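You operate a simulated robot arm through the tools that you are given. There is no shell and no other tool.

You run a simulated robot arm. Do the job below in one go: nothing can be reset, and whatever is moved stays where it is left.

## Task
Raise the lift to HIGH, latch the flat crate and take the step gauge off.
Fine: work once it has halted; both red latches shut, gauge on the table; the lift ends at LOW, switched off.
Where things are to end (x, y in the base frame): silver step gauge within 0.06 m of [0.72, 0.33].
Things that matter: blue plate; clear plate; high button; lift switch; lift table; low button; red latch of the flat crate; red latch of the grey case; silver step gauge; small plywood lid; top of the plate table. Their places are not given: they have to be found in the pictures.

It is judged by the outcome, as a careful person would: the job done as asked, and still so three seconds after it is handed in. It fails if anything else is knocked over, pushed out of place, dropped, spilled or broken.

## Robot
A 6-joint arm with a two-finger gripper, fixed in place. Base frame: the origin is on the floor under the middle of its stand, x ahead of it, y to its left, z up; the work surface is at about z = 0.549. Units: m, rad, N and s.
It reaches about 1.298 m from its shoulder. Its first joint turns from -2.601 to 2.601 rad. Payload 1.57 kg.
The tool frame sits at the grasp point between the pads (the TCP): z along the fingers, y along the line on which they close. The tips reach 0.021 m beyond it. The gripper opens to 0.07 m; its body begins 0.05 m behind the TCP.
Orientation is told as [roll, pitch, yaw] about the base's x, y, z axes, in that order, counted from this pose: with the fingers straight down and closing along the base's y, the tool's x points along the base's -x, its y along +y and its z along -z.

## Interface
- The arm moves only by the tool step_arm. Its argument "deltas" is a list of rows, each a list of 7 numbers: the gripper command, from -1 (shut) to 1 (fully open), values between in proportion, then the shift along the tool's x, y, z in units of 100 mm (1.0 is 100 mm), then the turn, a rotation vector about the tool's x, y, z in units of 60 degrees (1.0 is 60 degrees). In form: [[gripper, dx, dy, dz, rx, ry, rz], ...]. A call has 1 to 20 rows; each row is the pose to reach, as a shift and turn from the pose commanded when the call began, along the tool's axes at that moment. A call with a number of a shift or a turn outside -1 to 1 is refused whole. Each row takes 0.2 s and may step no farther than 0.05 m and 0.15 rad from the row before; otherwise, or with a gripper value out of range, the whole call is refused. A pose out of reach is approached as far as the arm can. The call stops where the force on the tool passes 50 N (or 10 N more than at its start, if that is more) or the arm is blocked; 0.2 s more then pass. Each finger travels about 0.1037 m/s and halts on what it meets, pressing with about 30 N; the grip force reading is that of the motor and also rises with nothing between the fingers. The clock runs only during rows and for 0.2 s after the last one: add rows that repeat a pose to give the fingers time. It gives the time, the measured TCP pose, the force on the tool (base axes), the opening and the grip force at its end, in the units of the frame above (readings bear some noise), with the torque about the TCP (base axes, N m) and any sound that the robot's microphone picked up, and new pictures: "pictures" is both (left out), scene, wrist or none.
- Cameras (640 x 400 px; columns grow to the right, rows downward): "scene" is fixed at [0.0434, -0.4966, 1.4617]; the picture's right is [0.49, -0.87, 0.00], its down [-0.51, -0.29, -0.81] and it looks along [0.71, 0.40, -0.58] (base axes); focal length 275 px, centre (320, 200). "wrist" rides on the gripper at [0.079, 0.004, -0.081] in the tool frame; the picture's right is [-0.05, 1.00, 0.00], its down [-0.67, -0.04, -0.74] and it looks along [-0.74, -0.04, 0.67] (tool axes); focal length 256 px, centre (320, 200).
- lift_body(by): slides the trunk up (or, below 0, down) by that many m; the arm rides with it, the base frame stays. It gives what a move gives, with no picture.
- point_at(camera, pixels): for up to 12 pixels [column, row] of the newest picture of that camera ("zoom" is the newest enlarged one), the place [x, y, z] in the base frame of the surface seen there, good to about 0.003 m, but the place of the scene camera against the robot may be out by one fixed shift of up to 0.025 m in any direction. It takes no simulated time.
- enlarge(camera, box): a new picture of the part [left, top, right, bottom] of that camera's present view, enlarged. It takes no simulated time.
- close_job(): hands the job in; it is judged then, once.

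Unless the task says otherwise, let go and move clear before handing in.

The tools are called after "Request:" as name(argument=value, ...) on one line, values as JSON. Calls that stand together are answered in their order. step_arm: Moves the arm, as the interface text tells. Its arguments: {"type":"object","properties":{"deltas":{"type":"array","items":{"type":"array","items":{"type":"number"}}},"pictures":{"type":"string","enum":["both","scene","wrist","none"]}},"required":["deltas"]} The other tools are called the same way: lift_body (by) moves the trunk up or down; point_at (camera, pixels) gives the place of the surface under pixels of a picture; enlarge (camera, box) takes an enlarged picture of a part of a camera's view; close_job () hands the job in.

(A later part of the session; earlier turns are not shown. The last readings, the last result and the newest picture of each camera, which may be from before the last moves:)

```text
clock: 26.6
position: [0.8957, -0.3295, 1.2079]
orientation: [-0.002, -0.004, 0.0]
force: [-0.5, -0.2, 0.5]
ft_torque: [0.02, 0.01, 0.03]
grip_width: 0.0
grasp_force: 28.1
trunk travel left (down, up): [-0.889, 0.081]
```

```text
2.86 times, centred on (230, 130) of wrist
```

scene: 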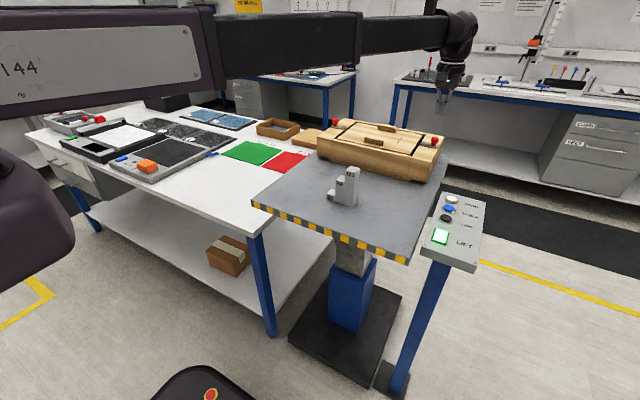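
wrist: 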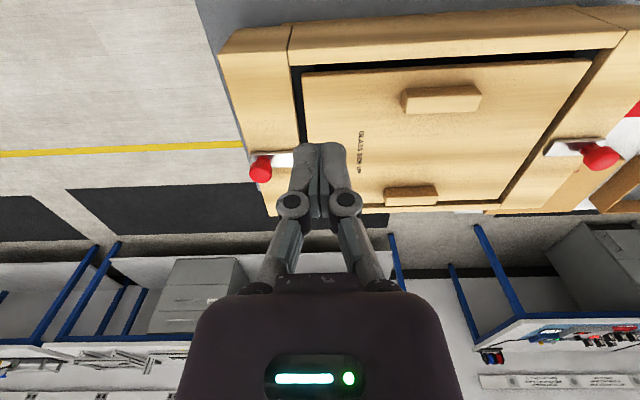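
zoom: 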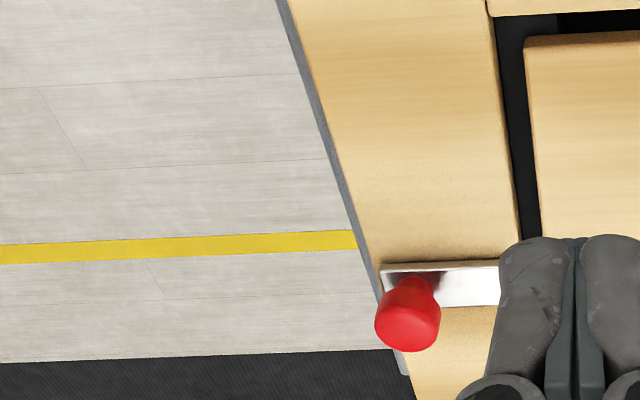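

I'll zoom on both latches and read places along the bars.

Request:
enlarge(camera="wrist", box=[500, 100, 640, 200])

Request:
point_at(camera="wrist", pixels=[[261, 170], [250, 157], [290, 160], [288, 152], [299, 75], [303, 110], [600, 156], [551, 151], [580, 143], [604, 143], [500, 195], [300, 72]])

Request:
enlarge(camera="scene", box=[310, 110, 380, 155])

Request:
enlarge(camera="scene", box=[400, 110, 470, 165])

```text
4.00 times, centred on (570, 150) of wrist
```

zoom: 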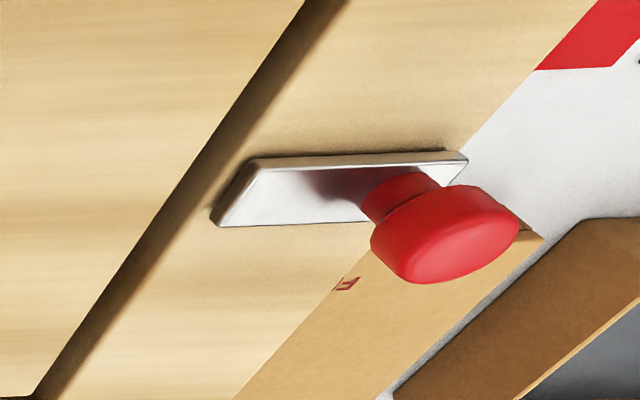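

```text
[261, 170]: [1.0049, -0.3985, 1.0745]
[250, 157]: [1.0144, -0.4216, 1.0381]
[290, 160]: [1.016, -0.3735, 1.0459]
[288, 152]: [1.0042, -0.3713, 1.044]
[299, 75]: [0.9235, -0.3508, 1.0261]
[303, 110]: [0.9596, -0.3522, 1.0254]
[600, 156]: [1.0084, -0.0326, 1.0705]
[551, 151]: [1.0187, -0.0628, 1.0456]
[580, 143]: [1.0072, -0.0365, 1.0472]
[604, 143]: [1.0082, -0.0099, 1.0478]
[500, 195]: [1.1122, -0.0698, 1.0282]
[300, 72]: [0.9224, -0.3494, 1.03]
```

```text
8.89 times, centred on (345, 132) of scene
```

zoom: 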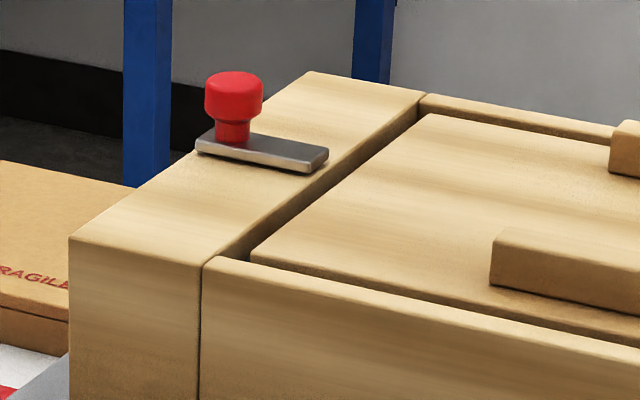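

```text
7.27 times, centred on (435, 138) of scene
```

zoom: 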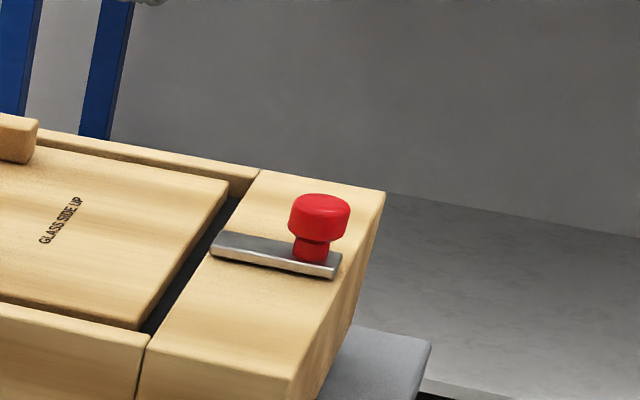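

The latches look like flat bars with mushroom knobs that slide inward (along y) over the lid. I'll position the closed fingers outside the right knob (≈(1.01,-0.402)) at y≈-0.447, still high.

Request:
step_arm(deltas=[[-1, -0.3, -0.3, 0, 0, 0, 0], [-1, -0.6, -0.6, 0, 0, 0, 0], [-1, -0.9, -0.9, 0, 0, 0, 0]], pictures="none")

Request:
step_arm(deltas=[[-1, -0.24, -0.28, 0, 0, 0, 0], [-1, -0.24, -0.28, 0, 0, 0, 0]], pictures="both")

Request:
enlarge(camera="scene", box=[380, 60, 500, 180])

```text
clock: 27.4
position: [0.9874, -0.4218, 1.207]
orientation: [-0.001, -0.002, -0.001]
force: [0.1, -0.5, 0.2]
ft_torque: [0.0, 0.0, 0.0]
grip_width: 0.0001
grasp_force: 28.8
trunk travel left (down, up): [-0.889, 0.081]
```

```text
clock: 28.0
position: [1.0092, -0.4491, 1.2095]
orientation: [-0.003, -0.004, -0.001]
force: [-0.1, 0.1, 0.0]
ft_torque: [-0.02, -0.03, 0.0]
grip_width: 0.0002
grasp_force: 28.1
trunk travel left (down, up): [-0.889, 0.081]
```

scene: 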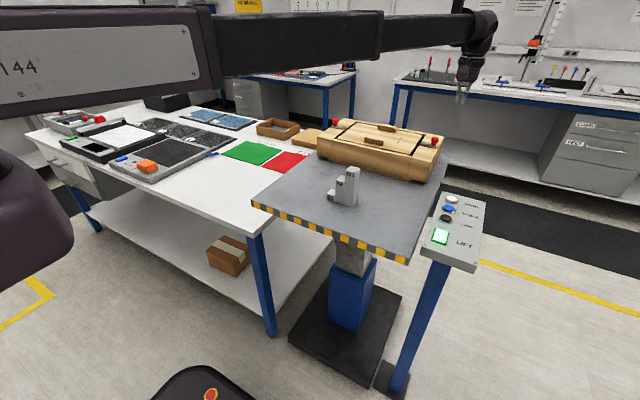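
wrist: 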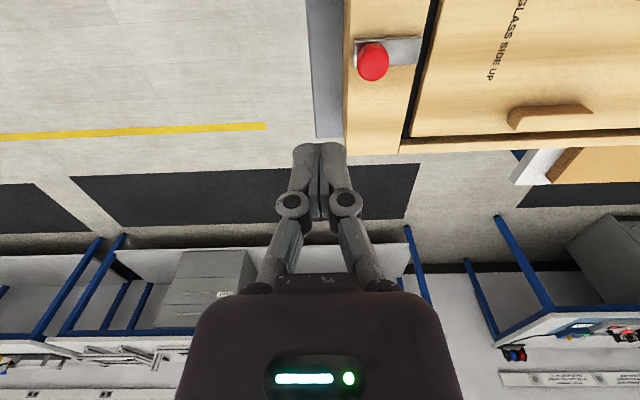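

```text
3.33 times, centred on (440, 120) of scene
```

zoom: 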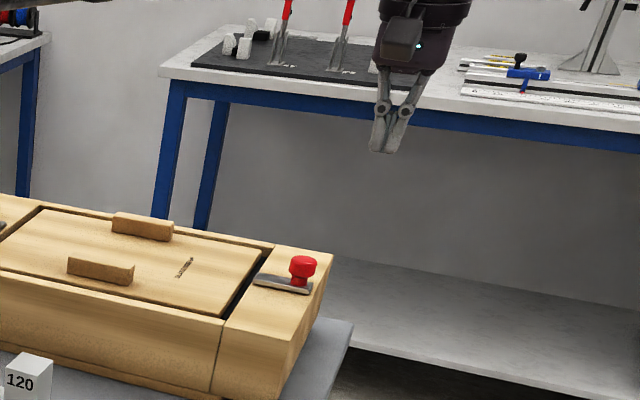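

Now the knob is well visible at wrist (372,62) with its bar to the right. I'll zoom and read exact places.

Request:
enlarge(camera="wrist", box=[330, 20, 450, 110])

Request:
point_at(camera="wrist", pixels=[[372, 60], [372, 48], [372, 75], [360, 62], [386, 60], [372, 65], [356, 42], [395, 62], [416, 62], [430, 60], [422, 62], [350, 90]])

```text
4.44 times, centred on (390, 65) of wrist
```

zoom: 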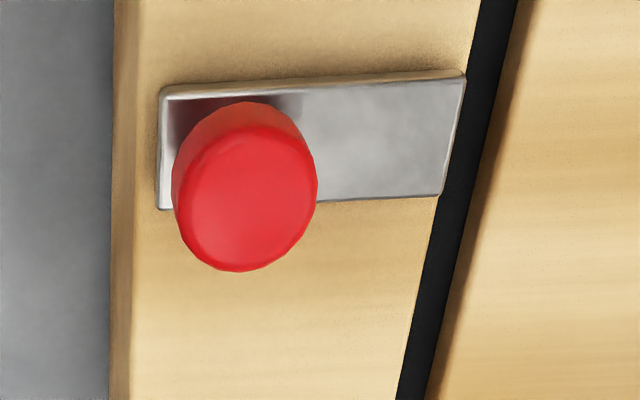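

```text
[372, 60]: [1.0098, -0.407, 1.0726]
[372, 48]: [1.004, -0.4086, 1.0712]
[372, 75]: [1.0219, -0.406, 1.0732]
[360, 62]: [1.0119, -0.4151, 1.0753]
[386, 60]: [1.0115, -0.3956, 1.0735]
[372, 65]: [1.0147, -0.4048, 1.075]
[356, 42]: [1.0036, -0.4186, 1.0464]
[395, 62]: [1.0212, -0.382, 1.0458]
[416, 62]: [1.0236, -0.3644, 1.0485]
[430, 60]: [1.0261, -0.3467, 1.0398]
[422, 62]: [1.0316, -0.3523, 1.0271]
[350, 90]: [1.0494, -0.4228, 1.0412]
```

The right knob is centred at (1.012,-0.4055), top z 1.073; bar top 1.046; lid gap at y≈-0.353. I'll lower the closed fingers beside its outer side to tip z≈1.054.

Request:
lift_body(by=-0.134)

Request:
step_arm(deltas=[[-1, -0.02, 0, 0, 0, 0, 0]], pictures="both")

Request:
enlarge(camera="scene", box=[380, 60, 500, 180])

Request:
enlarge(camera="wrist", box=[260, 80, 440, 230])

```text
clock: 29.6
position: [1.0114, -0.45, 1.0742]
orientation: [-0.001, -0.004, -0.001]
force: [-0.5, 0.5, 1.3]
ft_torque: [0.0, -0.01, 0.01]
grip_width: 0.0
grasp_force: 28.4
trunk travel left (down, up): [-0.755, 0.215]
```

```text
clock: 30.0
position: [1.0132, -0.4494, 1.0747]
orientation: [-0.001, -0.004, 0.0]
force: [0.0, -1.0, -0.9]
ft_torque: [0.0, -0.02, 0.0]
grip_width: 0.0
grasp_force: 28.3
trunk travel left (down, up): [-0.755, 0.215]
```

scene: 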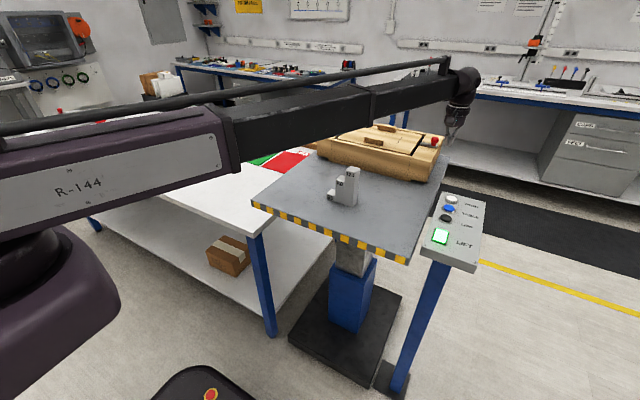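
wrist: 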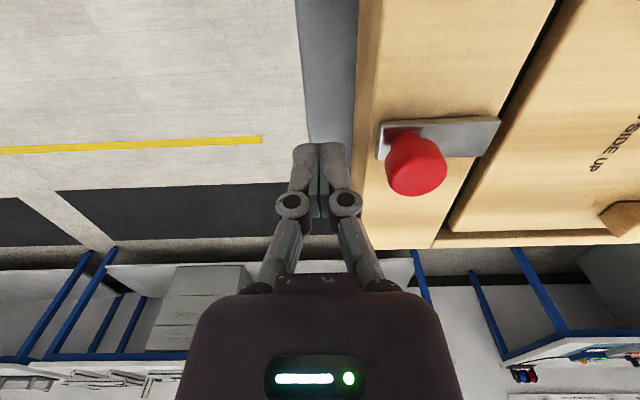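

```text
3.33 times, centred on (440, 120) of scene
```

zoom: 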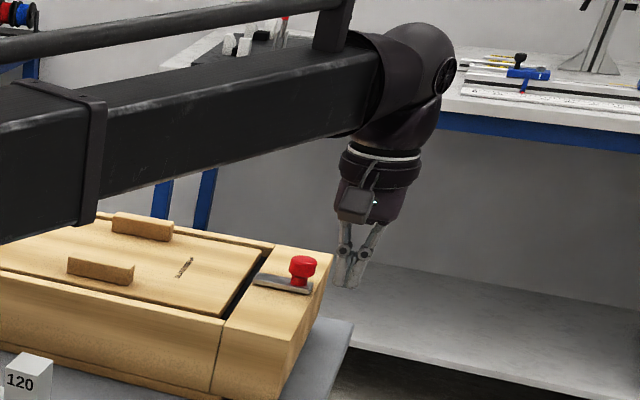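

```text
2.67 times, centred on (350, 155) of wrist
```

zoom: 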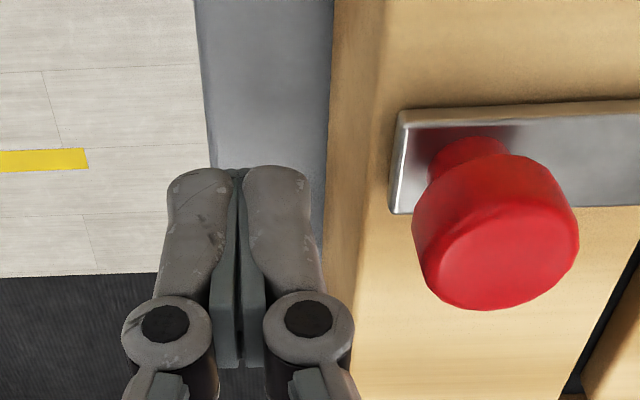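

The fingers are outside the knob at the right height. I'll approach along +y, then push in small steps watching the force.

Request:
step_arm(deltas=[[-1, 0, 0.08, 0, 0, 0, 0], [-1, 0, 0.15, 0, 0, 0, 0]], pictures="none")

Request:
step_arm(deltas=[[-1, 0, 0.03, 0, 0, 0, 0], [-1, 0, 0.06, 0, 0, 0, 0]], pictures="wrist")

```text
clock: 30.6
position: [1.0117, -0.435, 1.0732]
orientation: [-0.001, -0.003, 0.0]
force: [0.1, -0.1, 1.1]
ft_torque: [-0.02, 0.03, 0.0]
grip_width: 0.0
grasp_force: 28.7
trunk travel left (down, up): [-0.755, 0.215]
```

```text
clock: 31.2
position: [1.0111, -0.429, 1.0734]
orientation: [-0.005, -0.004, 0.0]
force: [-0.9, -1.9, -0.4]
ft_torque: [0.01, 0.0, -0.03]
grip_width: 0.0
grasp_force: 28.8
trunk travel left (down, up): [-0.755, 0.215]
```

wrist: 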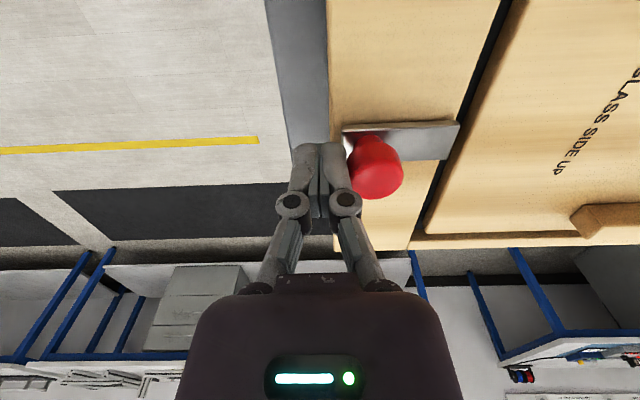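

Contact is starting (Fy -1.9 N). I'll push 6 mm more and check the bar's motion against the gap.

Request:
step_arm(deltas=[[-1, 0, 0.02, 0, 0, 0, 0], [-1, 0, 0.04, 0, 0, 0, 0], [-1, 0, 0.06, 0, 0, 0, 0]], pictures="wrist")

Request:
enlarge(camera="wrist", box=[260, 80, 500, 230])

```text
clock: 32.0
position: [1.0117, -0.4224, 1.0737]
orientation: [-0.002, -0.004, 0.0]
force: [-3.0, -2.0, -0.1]
ft_torque: [0.0, 0.03, -0.01]
grip_width: 0.0
grasp_force: 28.7
trunk travel left (down, up): [-0.755, 0.215]
```

wrist: 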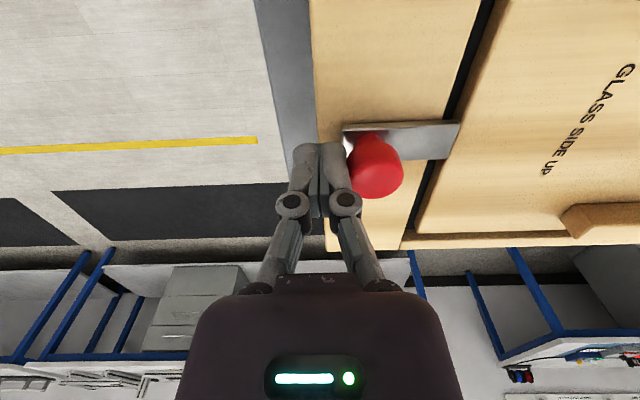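

```text
2.67 times, centred on (380, 155) of wrist
```

zoom: 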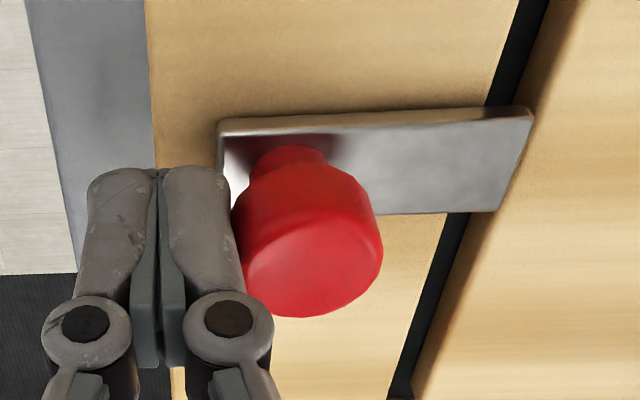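

The bar slides freely (≈2–3 N) and now crosses the gap. I'll continue pushing in small increments until it meets its stop.

Request:
step_arm(deltas=[[-1, 0, 0.02, 0, 0, 0, 0], [-1, 0, 0.04, 0, 0, 0, 0], [-1, 0, 0.06, 0, 0, 0, 0], [-1, 0, 0.08, 0, 0, 0, 0]], pictures="none")

Request:
step_arm(deltas=[[-1, 0, 0.015, 0, 0, 0, 0], [-1, 0, 0.03, 0, 0, 0, 0]], pictures="none")

Request:
step_arm(deltas=[[-1, 0, 0.015, 0, 0, 0, 0], [-1, 0, 0.03, 0, 0, 0, 0]], pictures="wrist")

```text
clock: 33.0
position: [1.0126, -0.4152, 1.0732]
orientation: [-0.001, -0.003, 0.001]
force: [-1.4, -2.7, 1.2]
ft_torque: [0.04, 0.02, 0.0]
grip_width: 0.0
grasp_force: 28.3
trunk travel left (down, up): [-0.755, 0.215]
```

```text
clock: 33.6
position: [1.0128, -0.4126, 1.0746]
orientation: [-0.001, -0.004, 0.001]
force: [-2.7, -3.0, -0.1]
ft_torque: [-0.01, 0.01, 0.04]
grip_width: 0.0
grasp_force: 28.3
trunk travel left (down, up): [-0.755, 0.215]
```

```text
clock: 34.2
position: [1.0129, -0.4087, 1.0742]
orientation: [-0.002, -0.002, 0.001]
force: [-1.6, -2.5, 0.9]
ft_torque: [0.0, 0.02, 0.0]
grip_width: 0.0004
grasp_force: 28.6
trunk travel left (down, up): [-0.755, 0.215]
```

wrist: 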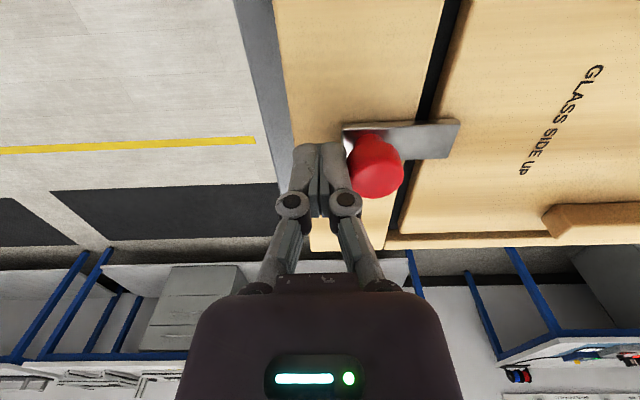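

About 20 mm of travel so far with steady 2–3 N. I'll keep going in 3 mm steps.

Request:
step_arm(deltas=[[-1, 0, 0.015, 0, 0, 0, 0], [-1, 0, 0.03, 0, 0, 0, 0]], pictures="none")

Request:
step_arm(deltas=[[-1, 0, 0.015, 0, 0, 0, 0], [-1, 0, 0.03, 0, 0, 0, 0]], pictures="none")

Request:
step_arm(deltas=[[-1, 0, 0.015, 0, 0, 0, 0], [-1, 0, 0.03, 0, 0, 0, 0]], pictures="wrist")

```text
clock: 34.8
position: [1.0123, -0.4064, 1.0751]
orientation: [-0.001, -0.003, 0.0]
force: [-0.9, -2.0, 1.1]
ft_torque: [0.03, 0.0, 0.02]
grip_width: 0.0001
grasp_force: 29.2
trunk travel left (down, up): [-0.755, 0.215]
```

```text
clock: 35.4
position: [1.0134, -0.4031, 1.0742]
orientation: [-0.002, -0.003, 0.0]
force: [-1.5, -3.6, -0.6]
ft_torque: [0.01, 0.01, 0.0]
grip_width: 0.0001
grasp_force: 28.4
trunk travel left (down, up): [-0.755, 0.215]
```

```text
clock: 36.0
position: [1.0139, -0.4, 1.0743]
orientation: [-0.003, -0.004, 0.001]
force: [-1.9, -2.1, -0.8]
ft_torque: [-0.03, 0.03, 0.03]
grip_width: 0.0
grasp_force: 28.7
trunk travel left (down, up): [-0.755, 0.215]
```

wrist: 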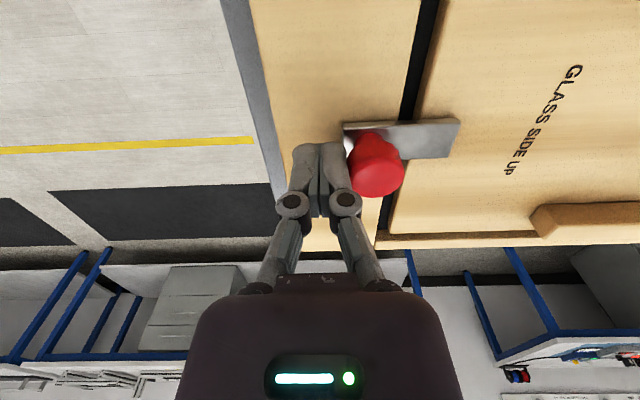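

Travel is ~29 mm; still free. Continue in 2–3 mm steps.

Request:
step_arm(deltas=[[-1, 0, 0.015, 0, 0, 0, 0], [-1, 0, 0.03, 0, 0, 0, 0]], pictures="none")

Request:
step_arm(deltas=[[-1, 0, 0.015, 0, 0, 0, 0], [-1, 0, 0.03, 0, 0, 0, 0]], pictures="wrist")

Request:
point_at(camera="wrist", pixels=[[375, 180], [452, 135], [420, 140], [300, 90], [270, 60], [560, 90], [417, 80]])

```text
clock: 36.6
position: [1.0129, -0.3964, 1.0746]
orientation: [-0.002, -0.004, 0.001]
force: [0.0, -2.2, 2.2]
ft_torque: [0.03, 0.0, -0.01]
grip_width: 0.0001
grasp_force: 28.5
trunk travel left (down, up): [-0.755, 0.215]
```

```text
clock: 37.2
position: [1.0124, -0.3951, 1.0747]
orientation: [-0.001, -0.004, 0.0]
force: [-0.2, -1.7, 1.3]
ft_torque: [0.03, -0.01, -0.01]
grip_width: 0.0001
grasp_force: 28.5
trunk travel left (down, up): [-0.755, 0.215]
```

wrist: 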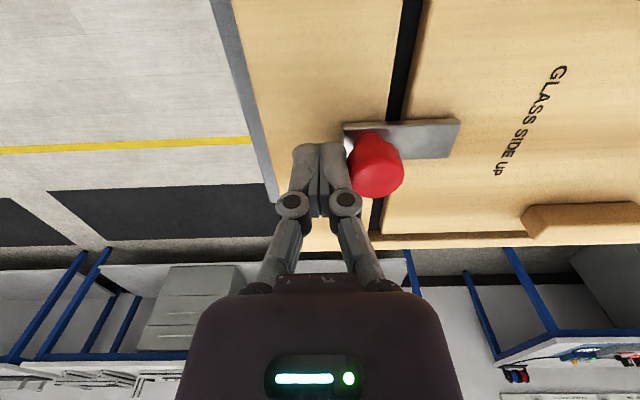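

```text
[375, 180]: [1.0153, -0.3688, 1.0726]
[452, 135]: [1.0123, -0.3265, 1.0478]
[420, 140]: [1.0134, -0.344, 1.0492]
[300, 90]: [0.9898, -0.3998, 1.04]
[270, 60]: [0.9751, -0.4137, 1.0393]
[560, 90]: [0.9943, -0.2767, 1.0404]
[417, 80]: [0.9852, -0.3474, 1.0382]
```

Knob is now at y≈-0.369 (36 mm travel), bar tip at y≈-0.322 over the lid. I'll continue gently until I feel the stop.

Request:
step_arm(deltas=[[-1, 0, 0.015, 0, 0, 0, 0], [-1, 0, 0.03, 0, 0, 0, 0]], pictures="none")

Request:
step_arm(deltas=[[-1, 0, 0.015, 0, 0, 0, 0], [-1, 0, 0.025, 0, 0, 0, 0]], pictures="wrist")

Request:
point_at(camera="wrist", pixels=[[375, 180], [452, 135], [420, 140]])

```text
clock: 37.8
position: [1.0137, -0.3905, 1.0743]
orientation: [-0.001, -0.004, -0.001]
force: [0.3, -2.8, 0.8]
ft_torque: [-0.01, 0.0, -0.05]
grip_width: 0.0
grasp_force: 28.6
trunk travel left (down, up): [-0.755, 0.215]
```

```text
clock: 38.4
position: [1.0128, -0.3914, 1.0737]
orientation: [-0.004, -0.004, -0.001]
force: [2.1, -14.5, 3.3]
ft_torque: [0.01, -0.02, -0.02]
grip_width: 0.0
grasp_force: 28.5
trunk travel left (down, up): [-0.755, 0.215]
```

wrist: 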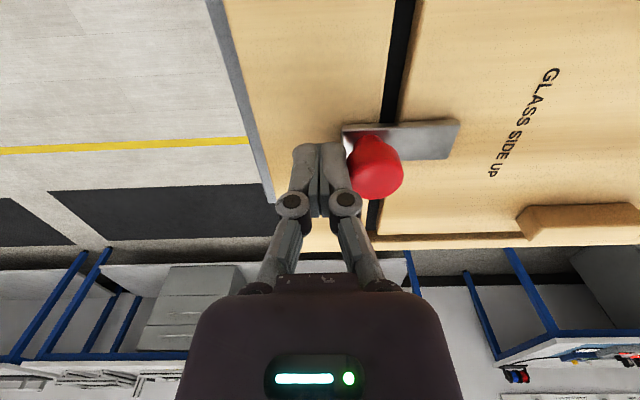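

```text
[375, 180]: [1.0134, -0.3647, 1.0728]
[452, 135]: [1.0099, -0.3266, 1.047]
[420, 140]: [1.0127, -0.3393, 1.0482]
```

Force jumped to 14.5 N at 40 mm travel: the right latch is at its stop. I'll back off in -y, raise, and head for the left latch.

Request:
step_arm(deltas=[[-1, 0, -0.2, 0, 0, 0, 0], [-1, 0, -0.4, 0, 0, 0, 0]], pictures="none")

Request:
lift_body(by=0.1)

Request:
step_arm(deltas=[[-1, 0.2, 0.45, 0, 0, 0, 0], [-1, 0.4, 0.9, 0, 0, 0, 0]], pictures="both")

```text
clock: 39.0
position: [1.0131, -0.4282, 1.0743]
orientation: [-0.002, -0.003, 0.0]
force: [-0.3, -0.5, -1.3]
ft_torque: [0.02, -0.02, 0.03]
grip_width: 0.0
grasp_force: 28.8
trunk travel left (down, up): [-0.755, 0.215]
```

```text
clock: 40.3
position: [1.0147, -0.4288, 1.1748]
orientation: [-0.002, -0.004, 0.002]
force: [0.4, -0.5, -0.2]
ft_torque: [-0.01, -0.02, 0.0]
grip_width: 0.0
grasp_force: 28.8
trunk travel left (down, up): [-0.855, 0.115]
```

```text
clock: 40.9
position: [0.9735, -0.3359, 1.1747]
orientation: [-0.004, -0.004, 0.001]
force: [-0.5, -0.3, 0.2]
ft_torque: [-0.04, 0.02, 0.02]
grip_width: 0.0001
grasp_force: 28.3
trunk travel left (down, up): [-0.855, 0.115]
```

scene: 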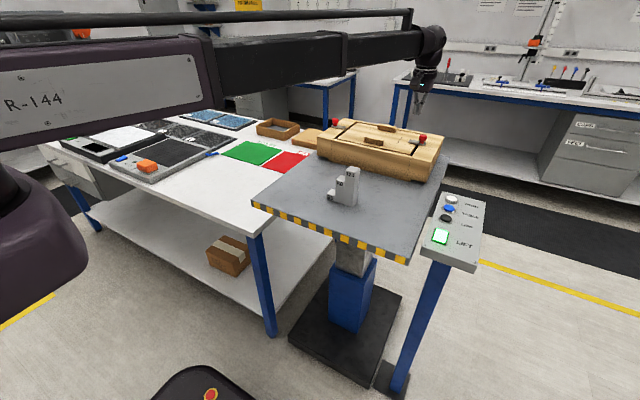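
wrist: 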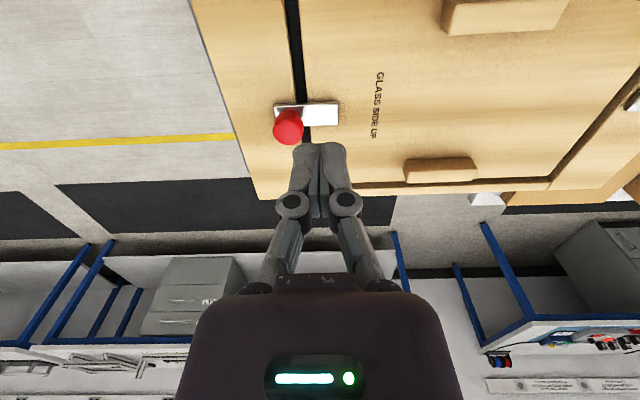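

The right latch bar now spans the gap (wrist 305,115) and the crate hasn't moved. I'll travel to the left latch at safe height.

Request:
step_arm(deltas=[[-1, 0, 0.45, 0, 0, 0, 0], [-1, 0, 0.9, 0, 0, 0, 0]], pictures="none")

Request:
step_arm(deltas=[[-1, 0, 0.45, 0, 0, 0, 0], [-1, 0, 0.9, 0, 0, 0, 0]], pictures="none")

Request:
step_arm(deltas=[[-1, -0.2, 0.45, 0, 0, 0, 0], [-1, -0.4, 0.9, 0, 0, 0, 0]], pictures="none")

Request:
step_arm(deltas=[[-1, 0, 0.45, 0, 0, 0, 0], [-1, 0, 0.9, 0, 0, 0, 0], [-1, 0, 0.9, 0, 0, 0, 0]], pictures="both")

Request:
enlarge(camera="wrist", box=[180, 50, 340, 170])

```text
clock: 41.5
position: [0.9722, -0.2466, 1.1732]
orientation: [-0.003, -0.002, -0.001]
force: [-0.2, 0.2, -0.8]
ft_torque: [-0.02, -0.04, 0.01]
grip_width: 0.0002
grasp_force: 28.4
trunk travel left (down, up): [-0.855, 0.115]
```

```text
clock: 42.1
position: [0.9709, -0.1583, 1.1738]
orientation: [-0.003, -0.003, -0.001]
force: [-0.1, -0.6, 0.2]
ft_torque: [-0.01, -0.01, 0.01]
grip_width: 0.0001
grasp_force: 28.8
trunk travel left (down, up): [-0.855, 0.115]
```

```text
clock: 42.7
position: [1.0137, -0.0686, 1.1741]
orientation: [-0.002, -0.002, 0.0]
force: [0.2, -0.4, 0.4]
ft_torque: [-0.01, 0.01, 0.0]
grip_width: 0.0001
grasp_force: 28.8
trunk travel left (down, up): [-0.855, 0.115]
```

```text
clock: 43.5
position: [1.013, 0.0227, 1.1739]
orientation: [0.0, -0.004, 0.002]
force: [-0.2, 0.2, -0.3]
ft_torque: [-0.02, -0.02, 0.0]
grip_width: 0.0
grasp_force: 28.9
trunk travel left (down, up): [-0.855, 0.115]
```

scene: 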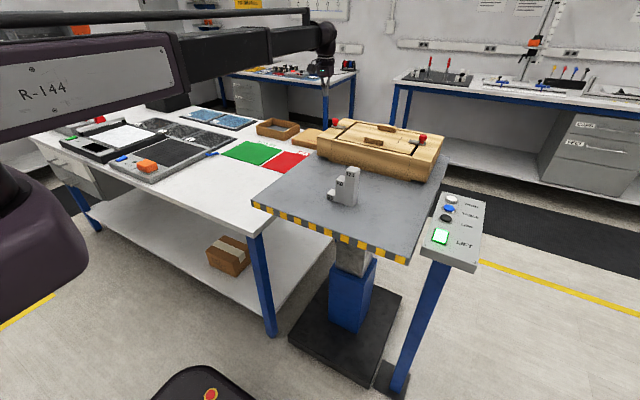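
wrist: 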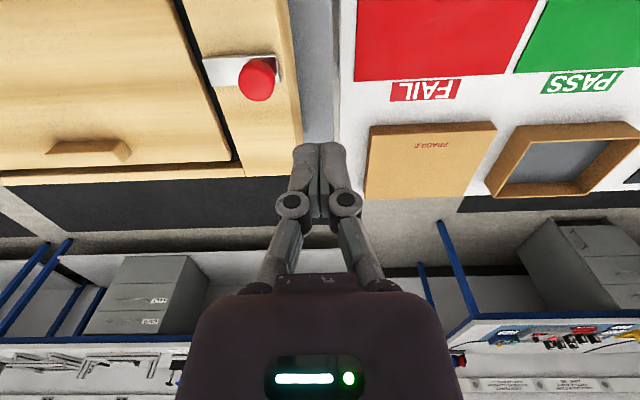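

```text
3.33 times, centred on (260, 110) of wrist
```

zoom: 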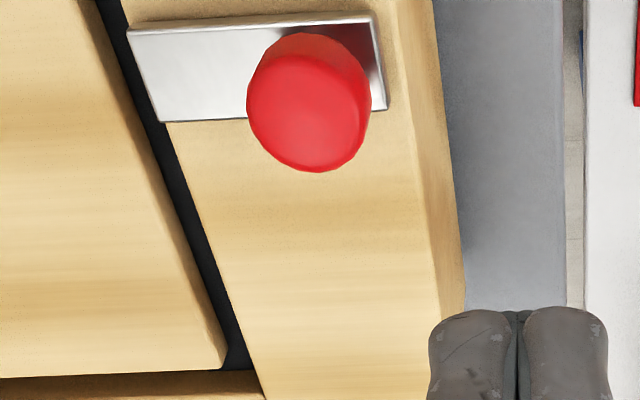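

Request:
point_at(camera="wrist", pixels=[[256, 82], [246, 82], [268, 82], [274, 60], [208, 70], [257, 92], [257, 72], [290, 100], [310, 50], [335, 50]])

```text
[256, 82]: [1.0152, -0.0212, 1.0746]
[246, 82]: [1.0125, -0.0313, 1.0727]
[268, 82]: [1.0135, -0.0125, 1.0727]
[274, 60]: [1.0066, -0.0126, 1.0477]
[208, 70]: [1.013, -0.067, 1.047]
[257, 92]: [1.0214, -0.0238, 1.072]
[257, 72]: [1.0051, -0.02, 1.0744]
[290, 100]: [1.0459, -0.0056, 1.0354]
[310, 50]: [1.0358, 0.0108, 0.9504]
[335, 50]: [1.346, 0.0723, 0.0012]
```

The left knob is centred at (1.013,-0.021), outer edge y≈-0.009; the fingers at y=0.0227 clear it. I'll lower to the same working height and push in -y.

Request:
lift_body(by=-0.1)

Request:
step_arm(deltas=[[-1, 0, -0.07, 0, 0, 0, 0], [-1, 0, -0.14, 0, 0, 0, 0]], pictures="both")

Request:
enlarge(camera="wrist", box=[180, 90, 360, 230])

```text
clock: 44.8
position: [1.0139, 0.0233, 1.0742]
orientation: [-0.002, -0.003, 0.0]
force: [0.3, -0.2, -0.3]
ft_torque: [-0.02, -0.01, 0.04]
grip_width: 0.0
grasp_force: 28.3
trunk travel left (down, up): [-0.755, 0.215]
```

```text
clock: 45.4
position: [1.0144, 0.0084, 1.0742]
orientation: [-0.003, -0.004, 0.001]
force: [0.2, 1.2, -0.6]
ft_torque: [-0.03, -0.02, 0.0]
grip_width: 0.0
grasp_force: 28.7
trunk travel left (down, up): [-0.755, 0.215]
```

scene: 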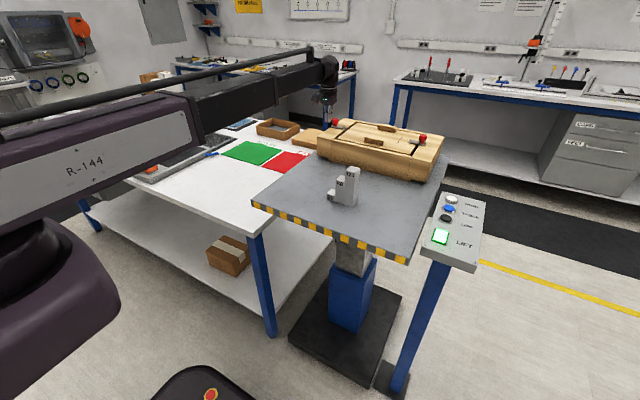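
wrist: 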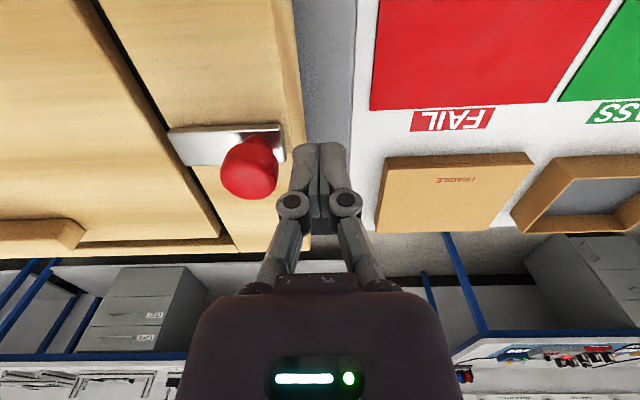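

```text
2.86 times, centred on (270, 160) of wrist
```

zoom: 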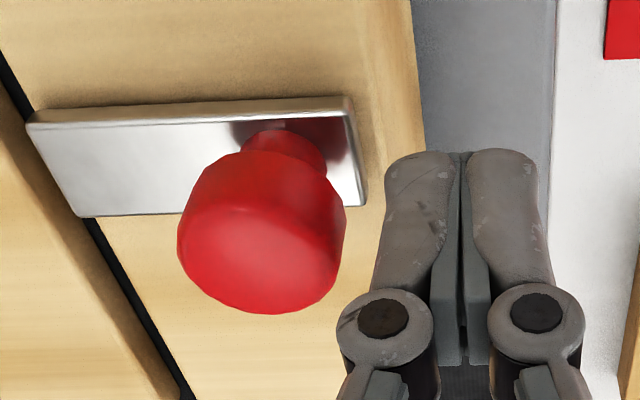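

The fingers are just outside the knob. I'll push in -y in small rows for 30 mm, then finer.

Request:
step_arm(deltas=[[-1, 0, -0.025, 0, 0, 0, 0], [-1, 0, -0.05, 0, 0, 0, 0], [-1, 0, -0.075, 0, 0, 0, 0], [-1, 0, -0.1, 0, 0, 0, 0], [-1, 0, -0.12, 0, 0, 0, 0]], pictures="none")

Request:
step_arm(deltas=[[-1, 0, -0.025, 0, 0, 0, 0], [-1, 0, -0.05, 0, 0, 0, 0], [-1, 0, -0.075, 0, 0, 0, 0], [-1, 0, -0.1, 0, 0, 0, 0]], pictures="wrist")

```text
clock: 46.6
position: [1.0144, -0.0031, 1.0737]
orientation: [-0.005, -0.004, 0.0]
force: [0.0, 1.2, 0.9]
ft_torque: [0.0, -0.02, 0.0]
grip_width: 0.0
grasp_force: 28.5
trunk travel left (down, up): [-0.755, 0.215]
```

```text
clock: 47.6
position: [1.0144, -0.0128, 1.0751]
orientation: [-0.004, -0.002, 0.0]
force: [-0.9, 1.4, -1.0]
ft_torque: [-0.02, -0.01, 0.0]
grip_width: 0.0
grasp_force: 27.9
trunk travel left (down, up): [-0.755, 0.215]
```

wrist: 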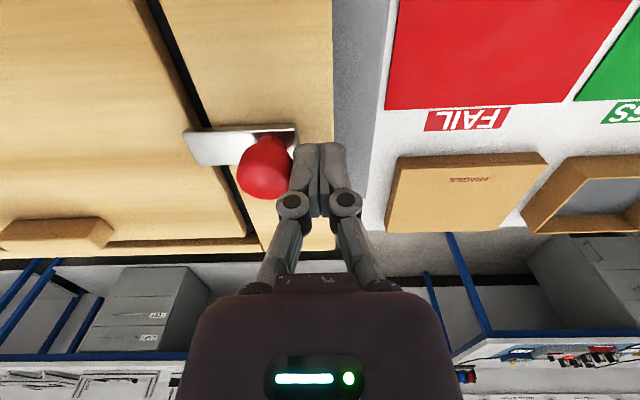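

The left bar is sliding inward (tip at wrist (187,148)). I'll keep pushing, then finer near the expected stop (≈ -0.037).

Request:
step_arm(deltas=[[-1, 0, -0.025, 0, 0, 0, 0], [-1, 0, -0.05, 0, 0, 0, 0], [-1, 0, -0.075, 0, 0, 0, 0], [-1, 0, -0.1, 0, 0, 0, 0], [-1, 0, -0.125, 0, 0, 0, 0], [-1, 0, -0.15, 0, 0, 0, 0]], pictures="none")

Request:
step_arm(deltas=[[-1, 0, -0.015, 0, 0, 0, 0], [-1, 0, -0.03, 0, 0, 0, 0]], pictures="none")

Request:
step_arm(deltas=[[-1, 0, -0.015, 0, 0, 0, 0], [-1, 0, -0.03, 0, 0, 0, 0]], pictures="wrist")

Request:
point_at(camera="wrist", pixels=[[265, 182], [192, 150], [230, 140]])

```text
clock: 49.0
position: [1.0137, -0.0275, 1.0744]
orientation: [-0.003, -0.003, 0.001]
force: [-0.6, 4.0, 0.6]
ft_torque: [0.01, -0.01, 0.01]
grip_width: 0.0
grasp_force: 28.4
trunk travel left (down, up): [-0.755, 0.215]
```

```text
clock: 49.6
position: [1.0149, -0.03, 1.075]
orientation: [-0.005, -0.003, 0.001]
force: [-1.4, 1.8, -0.2]
ft_torque: [0.0, -0.03, 0.0]
grip_width: 0.0
grasp_force: 28.8
trunk travel left (down, up): [-0.755, 0.215]
```

```text
clock: 50.2
position: [1.0153, -0.0337, 1.0748]
orientation: [-0.005, -0.004, 0.0]
force: [-1.6, 2.4, 0.5]
ft_torque: [0.0, -0.02, -0.04]
grip_width: 0.0
grasp_force: 28.1
trunk travel left (down, up): [-0.755, 0.215]
```

wrist: 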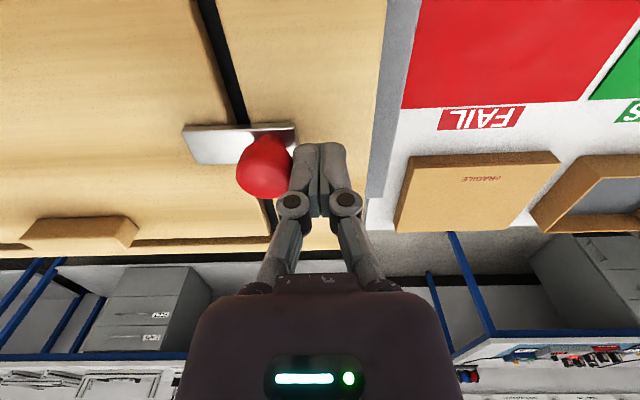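

```text
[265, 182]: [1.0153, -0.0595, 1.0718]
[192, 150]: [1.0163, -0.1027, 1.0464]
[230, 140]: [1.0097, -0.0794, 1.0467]
```

Travel is ~38 mm with 2 N; a couple more mm to the stop.

Request:
step_arm(deltas=[[-1, 0, -0.01, 0, 0, 0, 0], [-1, 0, -0.02, 0, 0, 0, 0]], pictures="none")

Request:
step_arm(deltas=[[-1, 0, -0.01, 0, 0, 0, 0], [-1, 0, -0.02, 0, 0, 0, 0]], pictures="none")

```text
clock: 50.8
position: [1.0149, -0.0364, 1.075]
orientation: [-0.003, -0.003, -0.001]
force: [1.4, 2.0, 1.0]
ft_torque: [-0.02, 0.0, 0.02]
grip_width: 0.0
grasp_force: 28.4
trunk travel left (down, up): [-0.755, 0.215]
```

```text
clock: 51.4
position: [1.0136, -0.0388, 1.0743]
orientation: [-0.004, -0.005, -0.001]
force: [1.0, 2.8, 0.9]
ft_torque: [0.03, 0.0, 0.02]
grip_width: 0.0
grasp_force: 28.7
trunk travel left (down, up): [-0.755, 0.215]
```

Request:
step_arm(deltas=[[-1, 0, -0.01, 0, 0, 0, 0], [-1, 0, -0.02, 0, 0, 0, 0]], pictures="none")

Request:
step_arm(deltas=[[-1, 0, -0.01, 0, 0, 0, 0]], pictures="both")

Request:
point_at(camera="wrist", pixels=[[265, 182], [192, 150], [230, 140], [250, 20], [236, 70]])

```text
clock: 52.0
position: [1.014, -0.0393, 1.0739]
orientation: [-0.002, -0.002, 0.001]
force: [1.2, 8.7, -0.3]
ft_torque: [0.02, 0.0, 0.02]
grip_width: 0.0
grasp_force: 28.4
trunk travel left (down, up): [-0.755, 0.215]
```

```text
clock: 52.4
position: [1.0147, -0.0382, 1.0735]
orientation: [-0.002, -0.003, 0.003]
force: [3.1, 13.6, 1.0]
ft_torque: [0.06, 0.01, 0.02]
grip_width: 0.0
grasp_force: 28.3
trunk travel left (down, up): [-0.755, 0.215]
```

scene: 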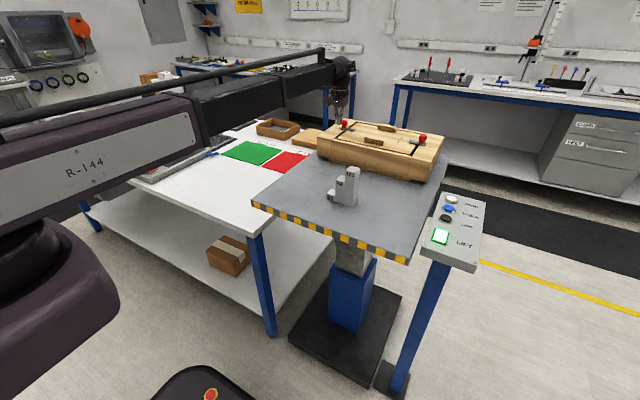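
wrist: 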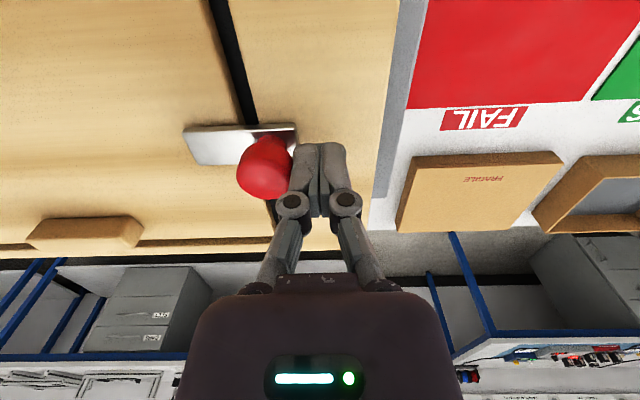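

```text
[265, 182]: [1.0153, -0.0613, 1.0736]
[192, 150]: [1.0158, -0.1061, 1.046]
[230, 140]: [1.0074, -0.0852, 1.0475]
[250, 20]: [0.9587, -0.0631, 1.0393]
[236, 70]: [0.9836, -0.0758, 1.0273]
```

The left latch met its stop (13.6 N) after 40 mm. I'll back off in +y, raise, and check both latches.

Request:
step_arm(deltas=[[-1, 0, 0.2, 0, 0, 0, 0], [-1, 0, 0.45, 0, 0, 0, 0]], pictures="none")

Request:
lift_body(by=0.15)

Request:
step_arm(deltas=[[-1, 0.4, -0.2, 0, 0, 0, 0], [-1, 0.8, -0.4, 0, 0, 0, 0]], pictures="none")

Request:
step_arm(deltas=[[-1, 0.4, -0.2, 0, 0, 0, 0], [-1, 0.8, -0.4, 0, 0, 0, 0]], pictures="both")

Request:
enlarge(camera="scene", box=[300, 105, 460, 205])

```text
clock: 53.0
position: [1.0132, 0.003, 1.0744]
orientation: [-0.005, -0.003, 0.001]
force: [-0.4, 0.3, 1.1]
ft_torque: [0.0, 0.03, 0.03]
grip_width: 0.0
grasp_force: 29.1
trunk travel left (down, up): [-0.755, 0.215]
```

```text
clock: 54.8
position: [1.0143, 0.0038, 1.2241]
orientation: [-0.002, -0.003, 0.0]
force: [0.7, 0.4, 0.8]
ft_torque: [0.0, 0.0, -0.02]
grip_width: 0.0
grasp_force: 28.9
trunk travel left (down, up): [-0.905, 0.065]
```

```text
clock: 55.4
position: [0.9334, -0.038, 1.2241]
orientation: [-0.002, -0.005, 0.002]
force: [0.2, 0.4, 0.6]
ft_torque: [-0.02, 0.05, -0.01]
grip_width: 0.0001
grasp_force: 28.3
trunk travel left (down, up): [-0.905, 0.065]
```

```text
clock: 56.0
position: [0.8519, -0.0754, 1.223]
orientation: [-0.001, -0.003, 0.001]
force: [0.1, 0.0, 0.9]
ft_torque: [-0.02, 0.0, 0.03]
grip_width: 0.0
grasp_force: 29.5
trunk travel left (down, up): [-0.905, 0.065]
```

scene: 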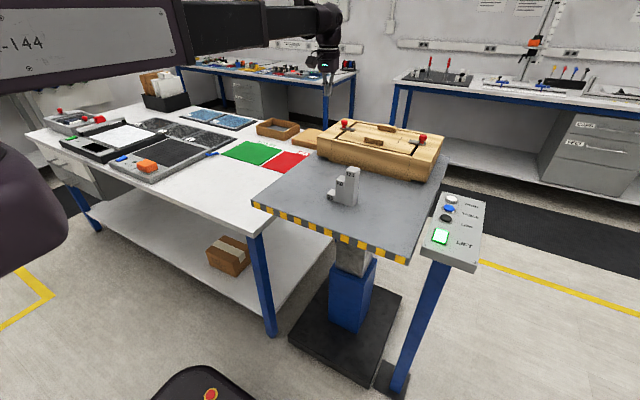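
wrist: 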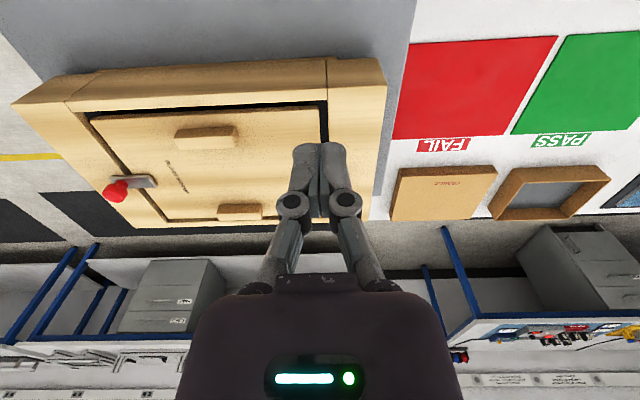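

```text
4.00 times, centred on (380, 155) of scene
```

zoom: 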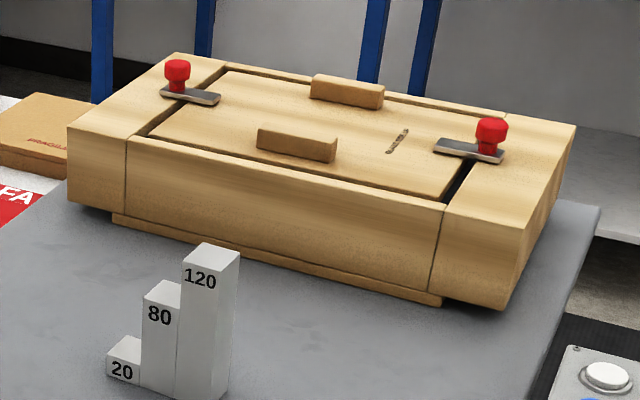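

Both latch bars now lie over the lid. Next I'll move to view the gauge (scene (343,187)) from the wrist camera.

Request:
step_arm(deltas=[[-1, 0.32, -0.15, 0, 0, 0, 0], [-1, 0.64, -0.3, 0, 0, 0, 0], [-1, 0.95, -0.45, 0, 0, 0, 0]], pictures="none")

Request:
step_arm(deltas=[[-1, 0.32, -0.15, 0, 0, 0, 0], [-1, 0.64, -0.3, 0, 0, 0, 0], [-1, 0.95, -0.45, 0, 0, 0, 0]], pictures="none")

Request:
step_arm(deltas=[[-1, 0.32, 0, 0, 0, 0, 0], [-1, 0.64, 0, 0, 0, 0, 0], [-1, 0.95, 0, 0, 0, 0, 0], [-1, 0.95, 0, 0, 0, 0, 0]], pictures="both")

Request:
enlarge(camera="wrist", box=[200, 0, 360, 160])

```text
clock: 56.8
position: [0.7573, -0.1227, 1.2249]
orientation: [-0.001, -0.005, -0.002]
force: [-0.2, -0.2, -0.1]
ft_torque: [0.01, -0.01, 0.03]
grip_width: 0.0
grasp_force: 28.1
trunk travel left (down, up): [-0.905, 0.065]
```

```text
clock: 57.6
position: [0.6622, -0.1667, 1.2254]
orientation: [-0.001, -0.003, -0.003]
force: [0.1, 0.3, -0.7]
ft_torque: [0.04, -0.01, -0.01]
grip_width: 0.0002
grasp_force: 28.9
trunk travel left (down, up): [-0.905, 0.065]
```

```text
clock: 58.6
position: [0.5691, -0.1673, 1.2233]
orientation: [-0.001, -0.001, 0.001]
force: [0.3, -0.6, 0.0]
ft_torque: [0.02, 0.02, 0.0]
grip_width: 0.0
grasp_force: 28.6
trunk travel left (down, up): [-0.905, 0.065]
```

scene: 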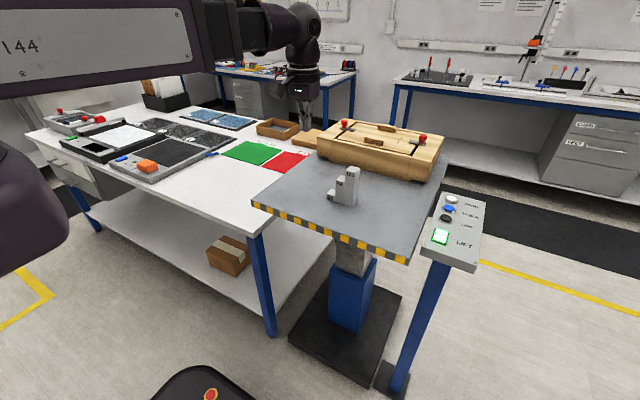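
wrist: 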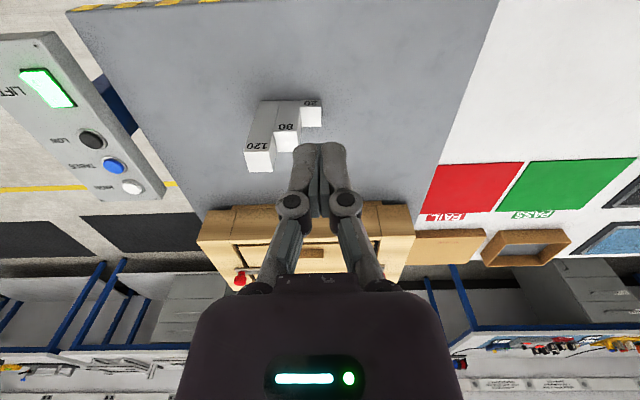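

```text
2.50 times, centred on (280, 80) of wrist
```

zoom: 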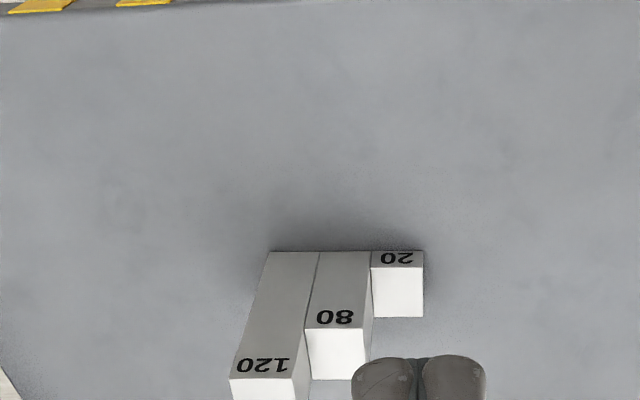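

The gauge stands square to the axes, tallest column (120) toward -y. I'll measure the tops of its steps.

Request:
point_at(camera="wrist", pixels=[[247, 154], [271, 154], [252, 170], [271, 170], [260, 162], [279, 134], [297, 133], [285, 148], [303, 110], [319, 110], [319, 124], [268, 104]])

Request:
enlarge(camera="wrist", box=[230, 90, 340, 190])

```text
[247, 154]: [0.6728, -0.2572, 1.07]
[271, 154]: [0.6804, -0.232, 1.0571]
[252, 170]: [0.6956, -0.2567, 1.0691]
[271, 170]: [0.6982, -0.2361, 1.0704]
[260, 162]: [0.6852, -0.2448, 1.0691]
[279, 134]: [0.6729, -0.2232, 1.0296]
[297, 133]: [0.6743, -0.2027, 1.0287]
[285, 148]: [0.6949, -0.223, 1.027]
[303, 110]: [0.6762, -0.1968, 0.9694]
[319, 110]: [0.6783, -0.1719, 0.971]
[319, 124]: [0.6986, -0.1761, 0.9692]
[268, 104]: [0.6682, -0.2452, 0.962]
```

```text
4.00 times, centred on (285, 140) of wrist
```

zoom: 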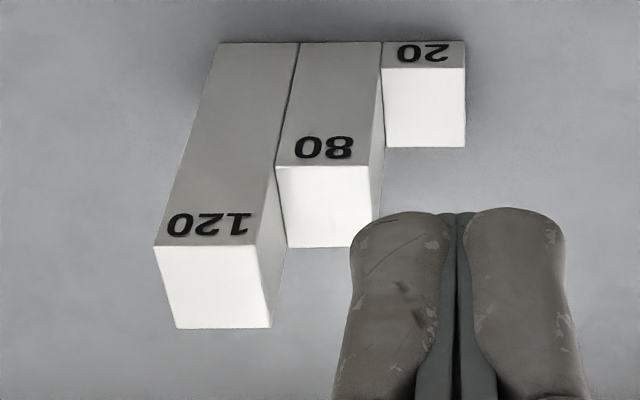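

The gauge spans x 0.67–0.70, y -0.26…-0.17, tops at 1.07/1.03/0.97. A grip across x near its centre of mass (y≈-0.23) is best, so I'll turn the gripper 90° here, up high.

Request:
step_arm(deltas=[[-1, 0, 0, 0, 0, 0, -0.125], [-1, 0, 0, 0, 0, 0, -0.25], [-1, 0, 0, 0, 0, 0, -0.375], [-1, 0, 0, 0, 0, 0, -0.5], [-1, 0, 0, 0, 0, 0, -0.625], [-1, 0, 0, 0, 0, 0, -0.75]], pictures="none")

Request:
step_arm(deltas=[[-1, 0, 0, 0, 0, 0, -0.125], [-1, 0, 0, 0, 0, 0, -0.25], [-1, 0, 0, 0, 0, 0, -0.375], [-1, 0, 0, 0, 0, 0, -0.5], [-1, 0, 0, 0, 0, 0, -0.625], [-1, 0, 0, 0, 0, 0, -0.75]], pictures="both")

```text
clock: 60.0
position: [0.5694, -0.1669, 1.2238]
orientation: [-0.004, 0.0, 0.79]
force: [-0.3, -0.1, 0.5]
ft_torque: [0.0, 0.0, 0.0]
grip_width: 0.0
grasp_force: 28.5
trunk travel left (down, up): [-0.905, 0.065]
```

```text
clock: 61.4
position: [0.5696, -0.1659, 1.2235]
orientation: [-0.003, 0.001, 1.572]
force: [1.2, 0.1, -0.2]
ft_torque: [-0.04, 0.02, 0.02]
grip_width: 0.0
grasp_force: 28.7
trunk travel left (down, up): [-0.905, 0.065]
```

scene: 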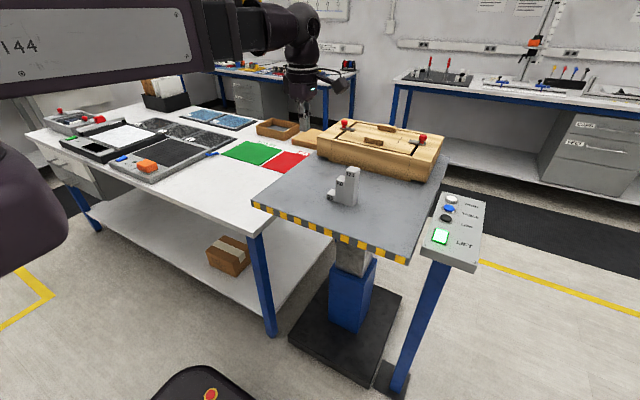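
wrist: 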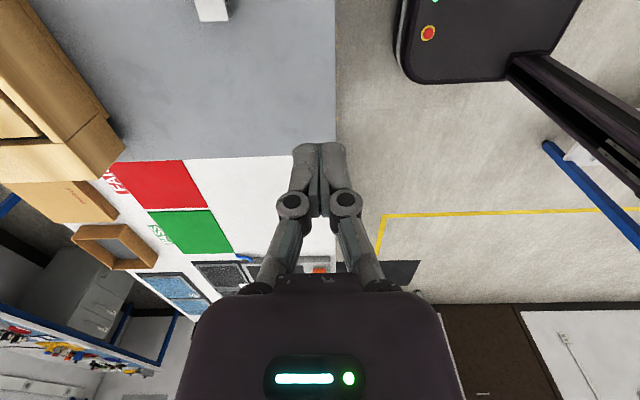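

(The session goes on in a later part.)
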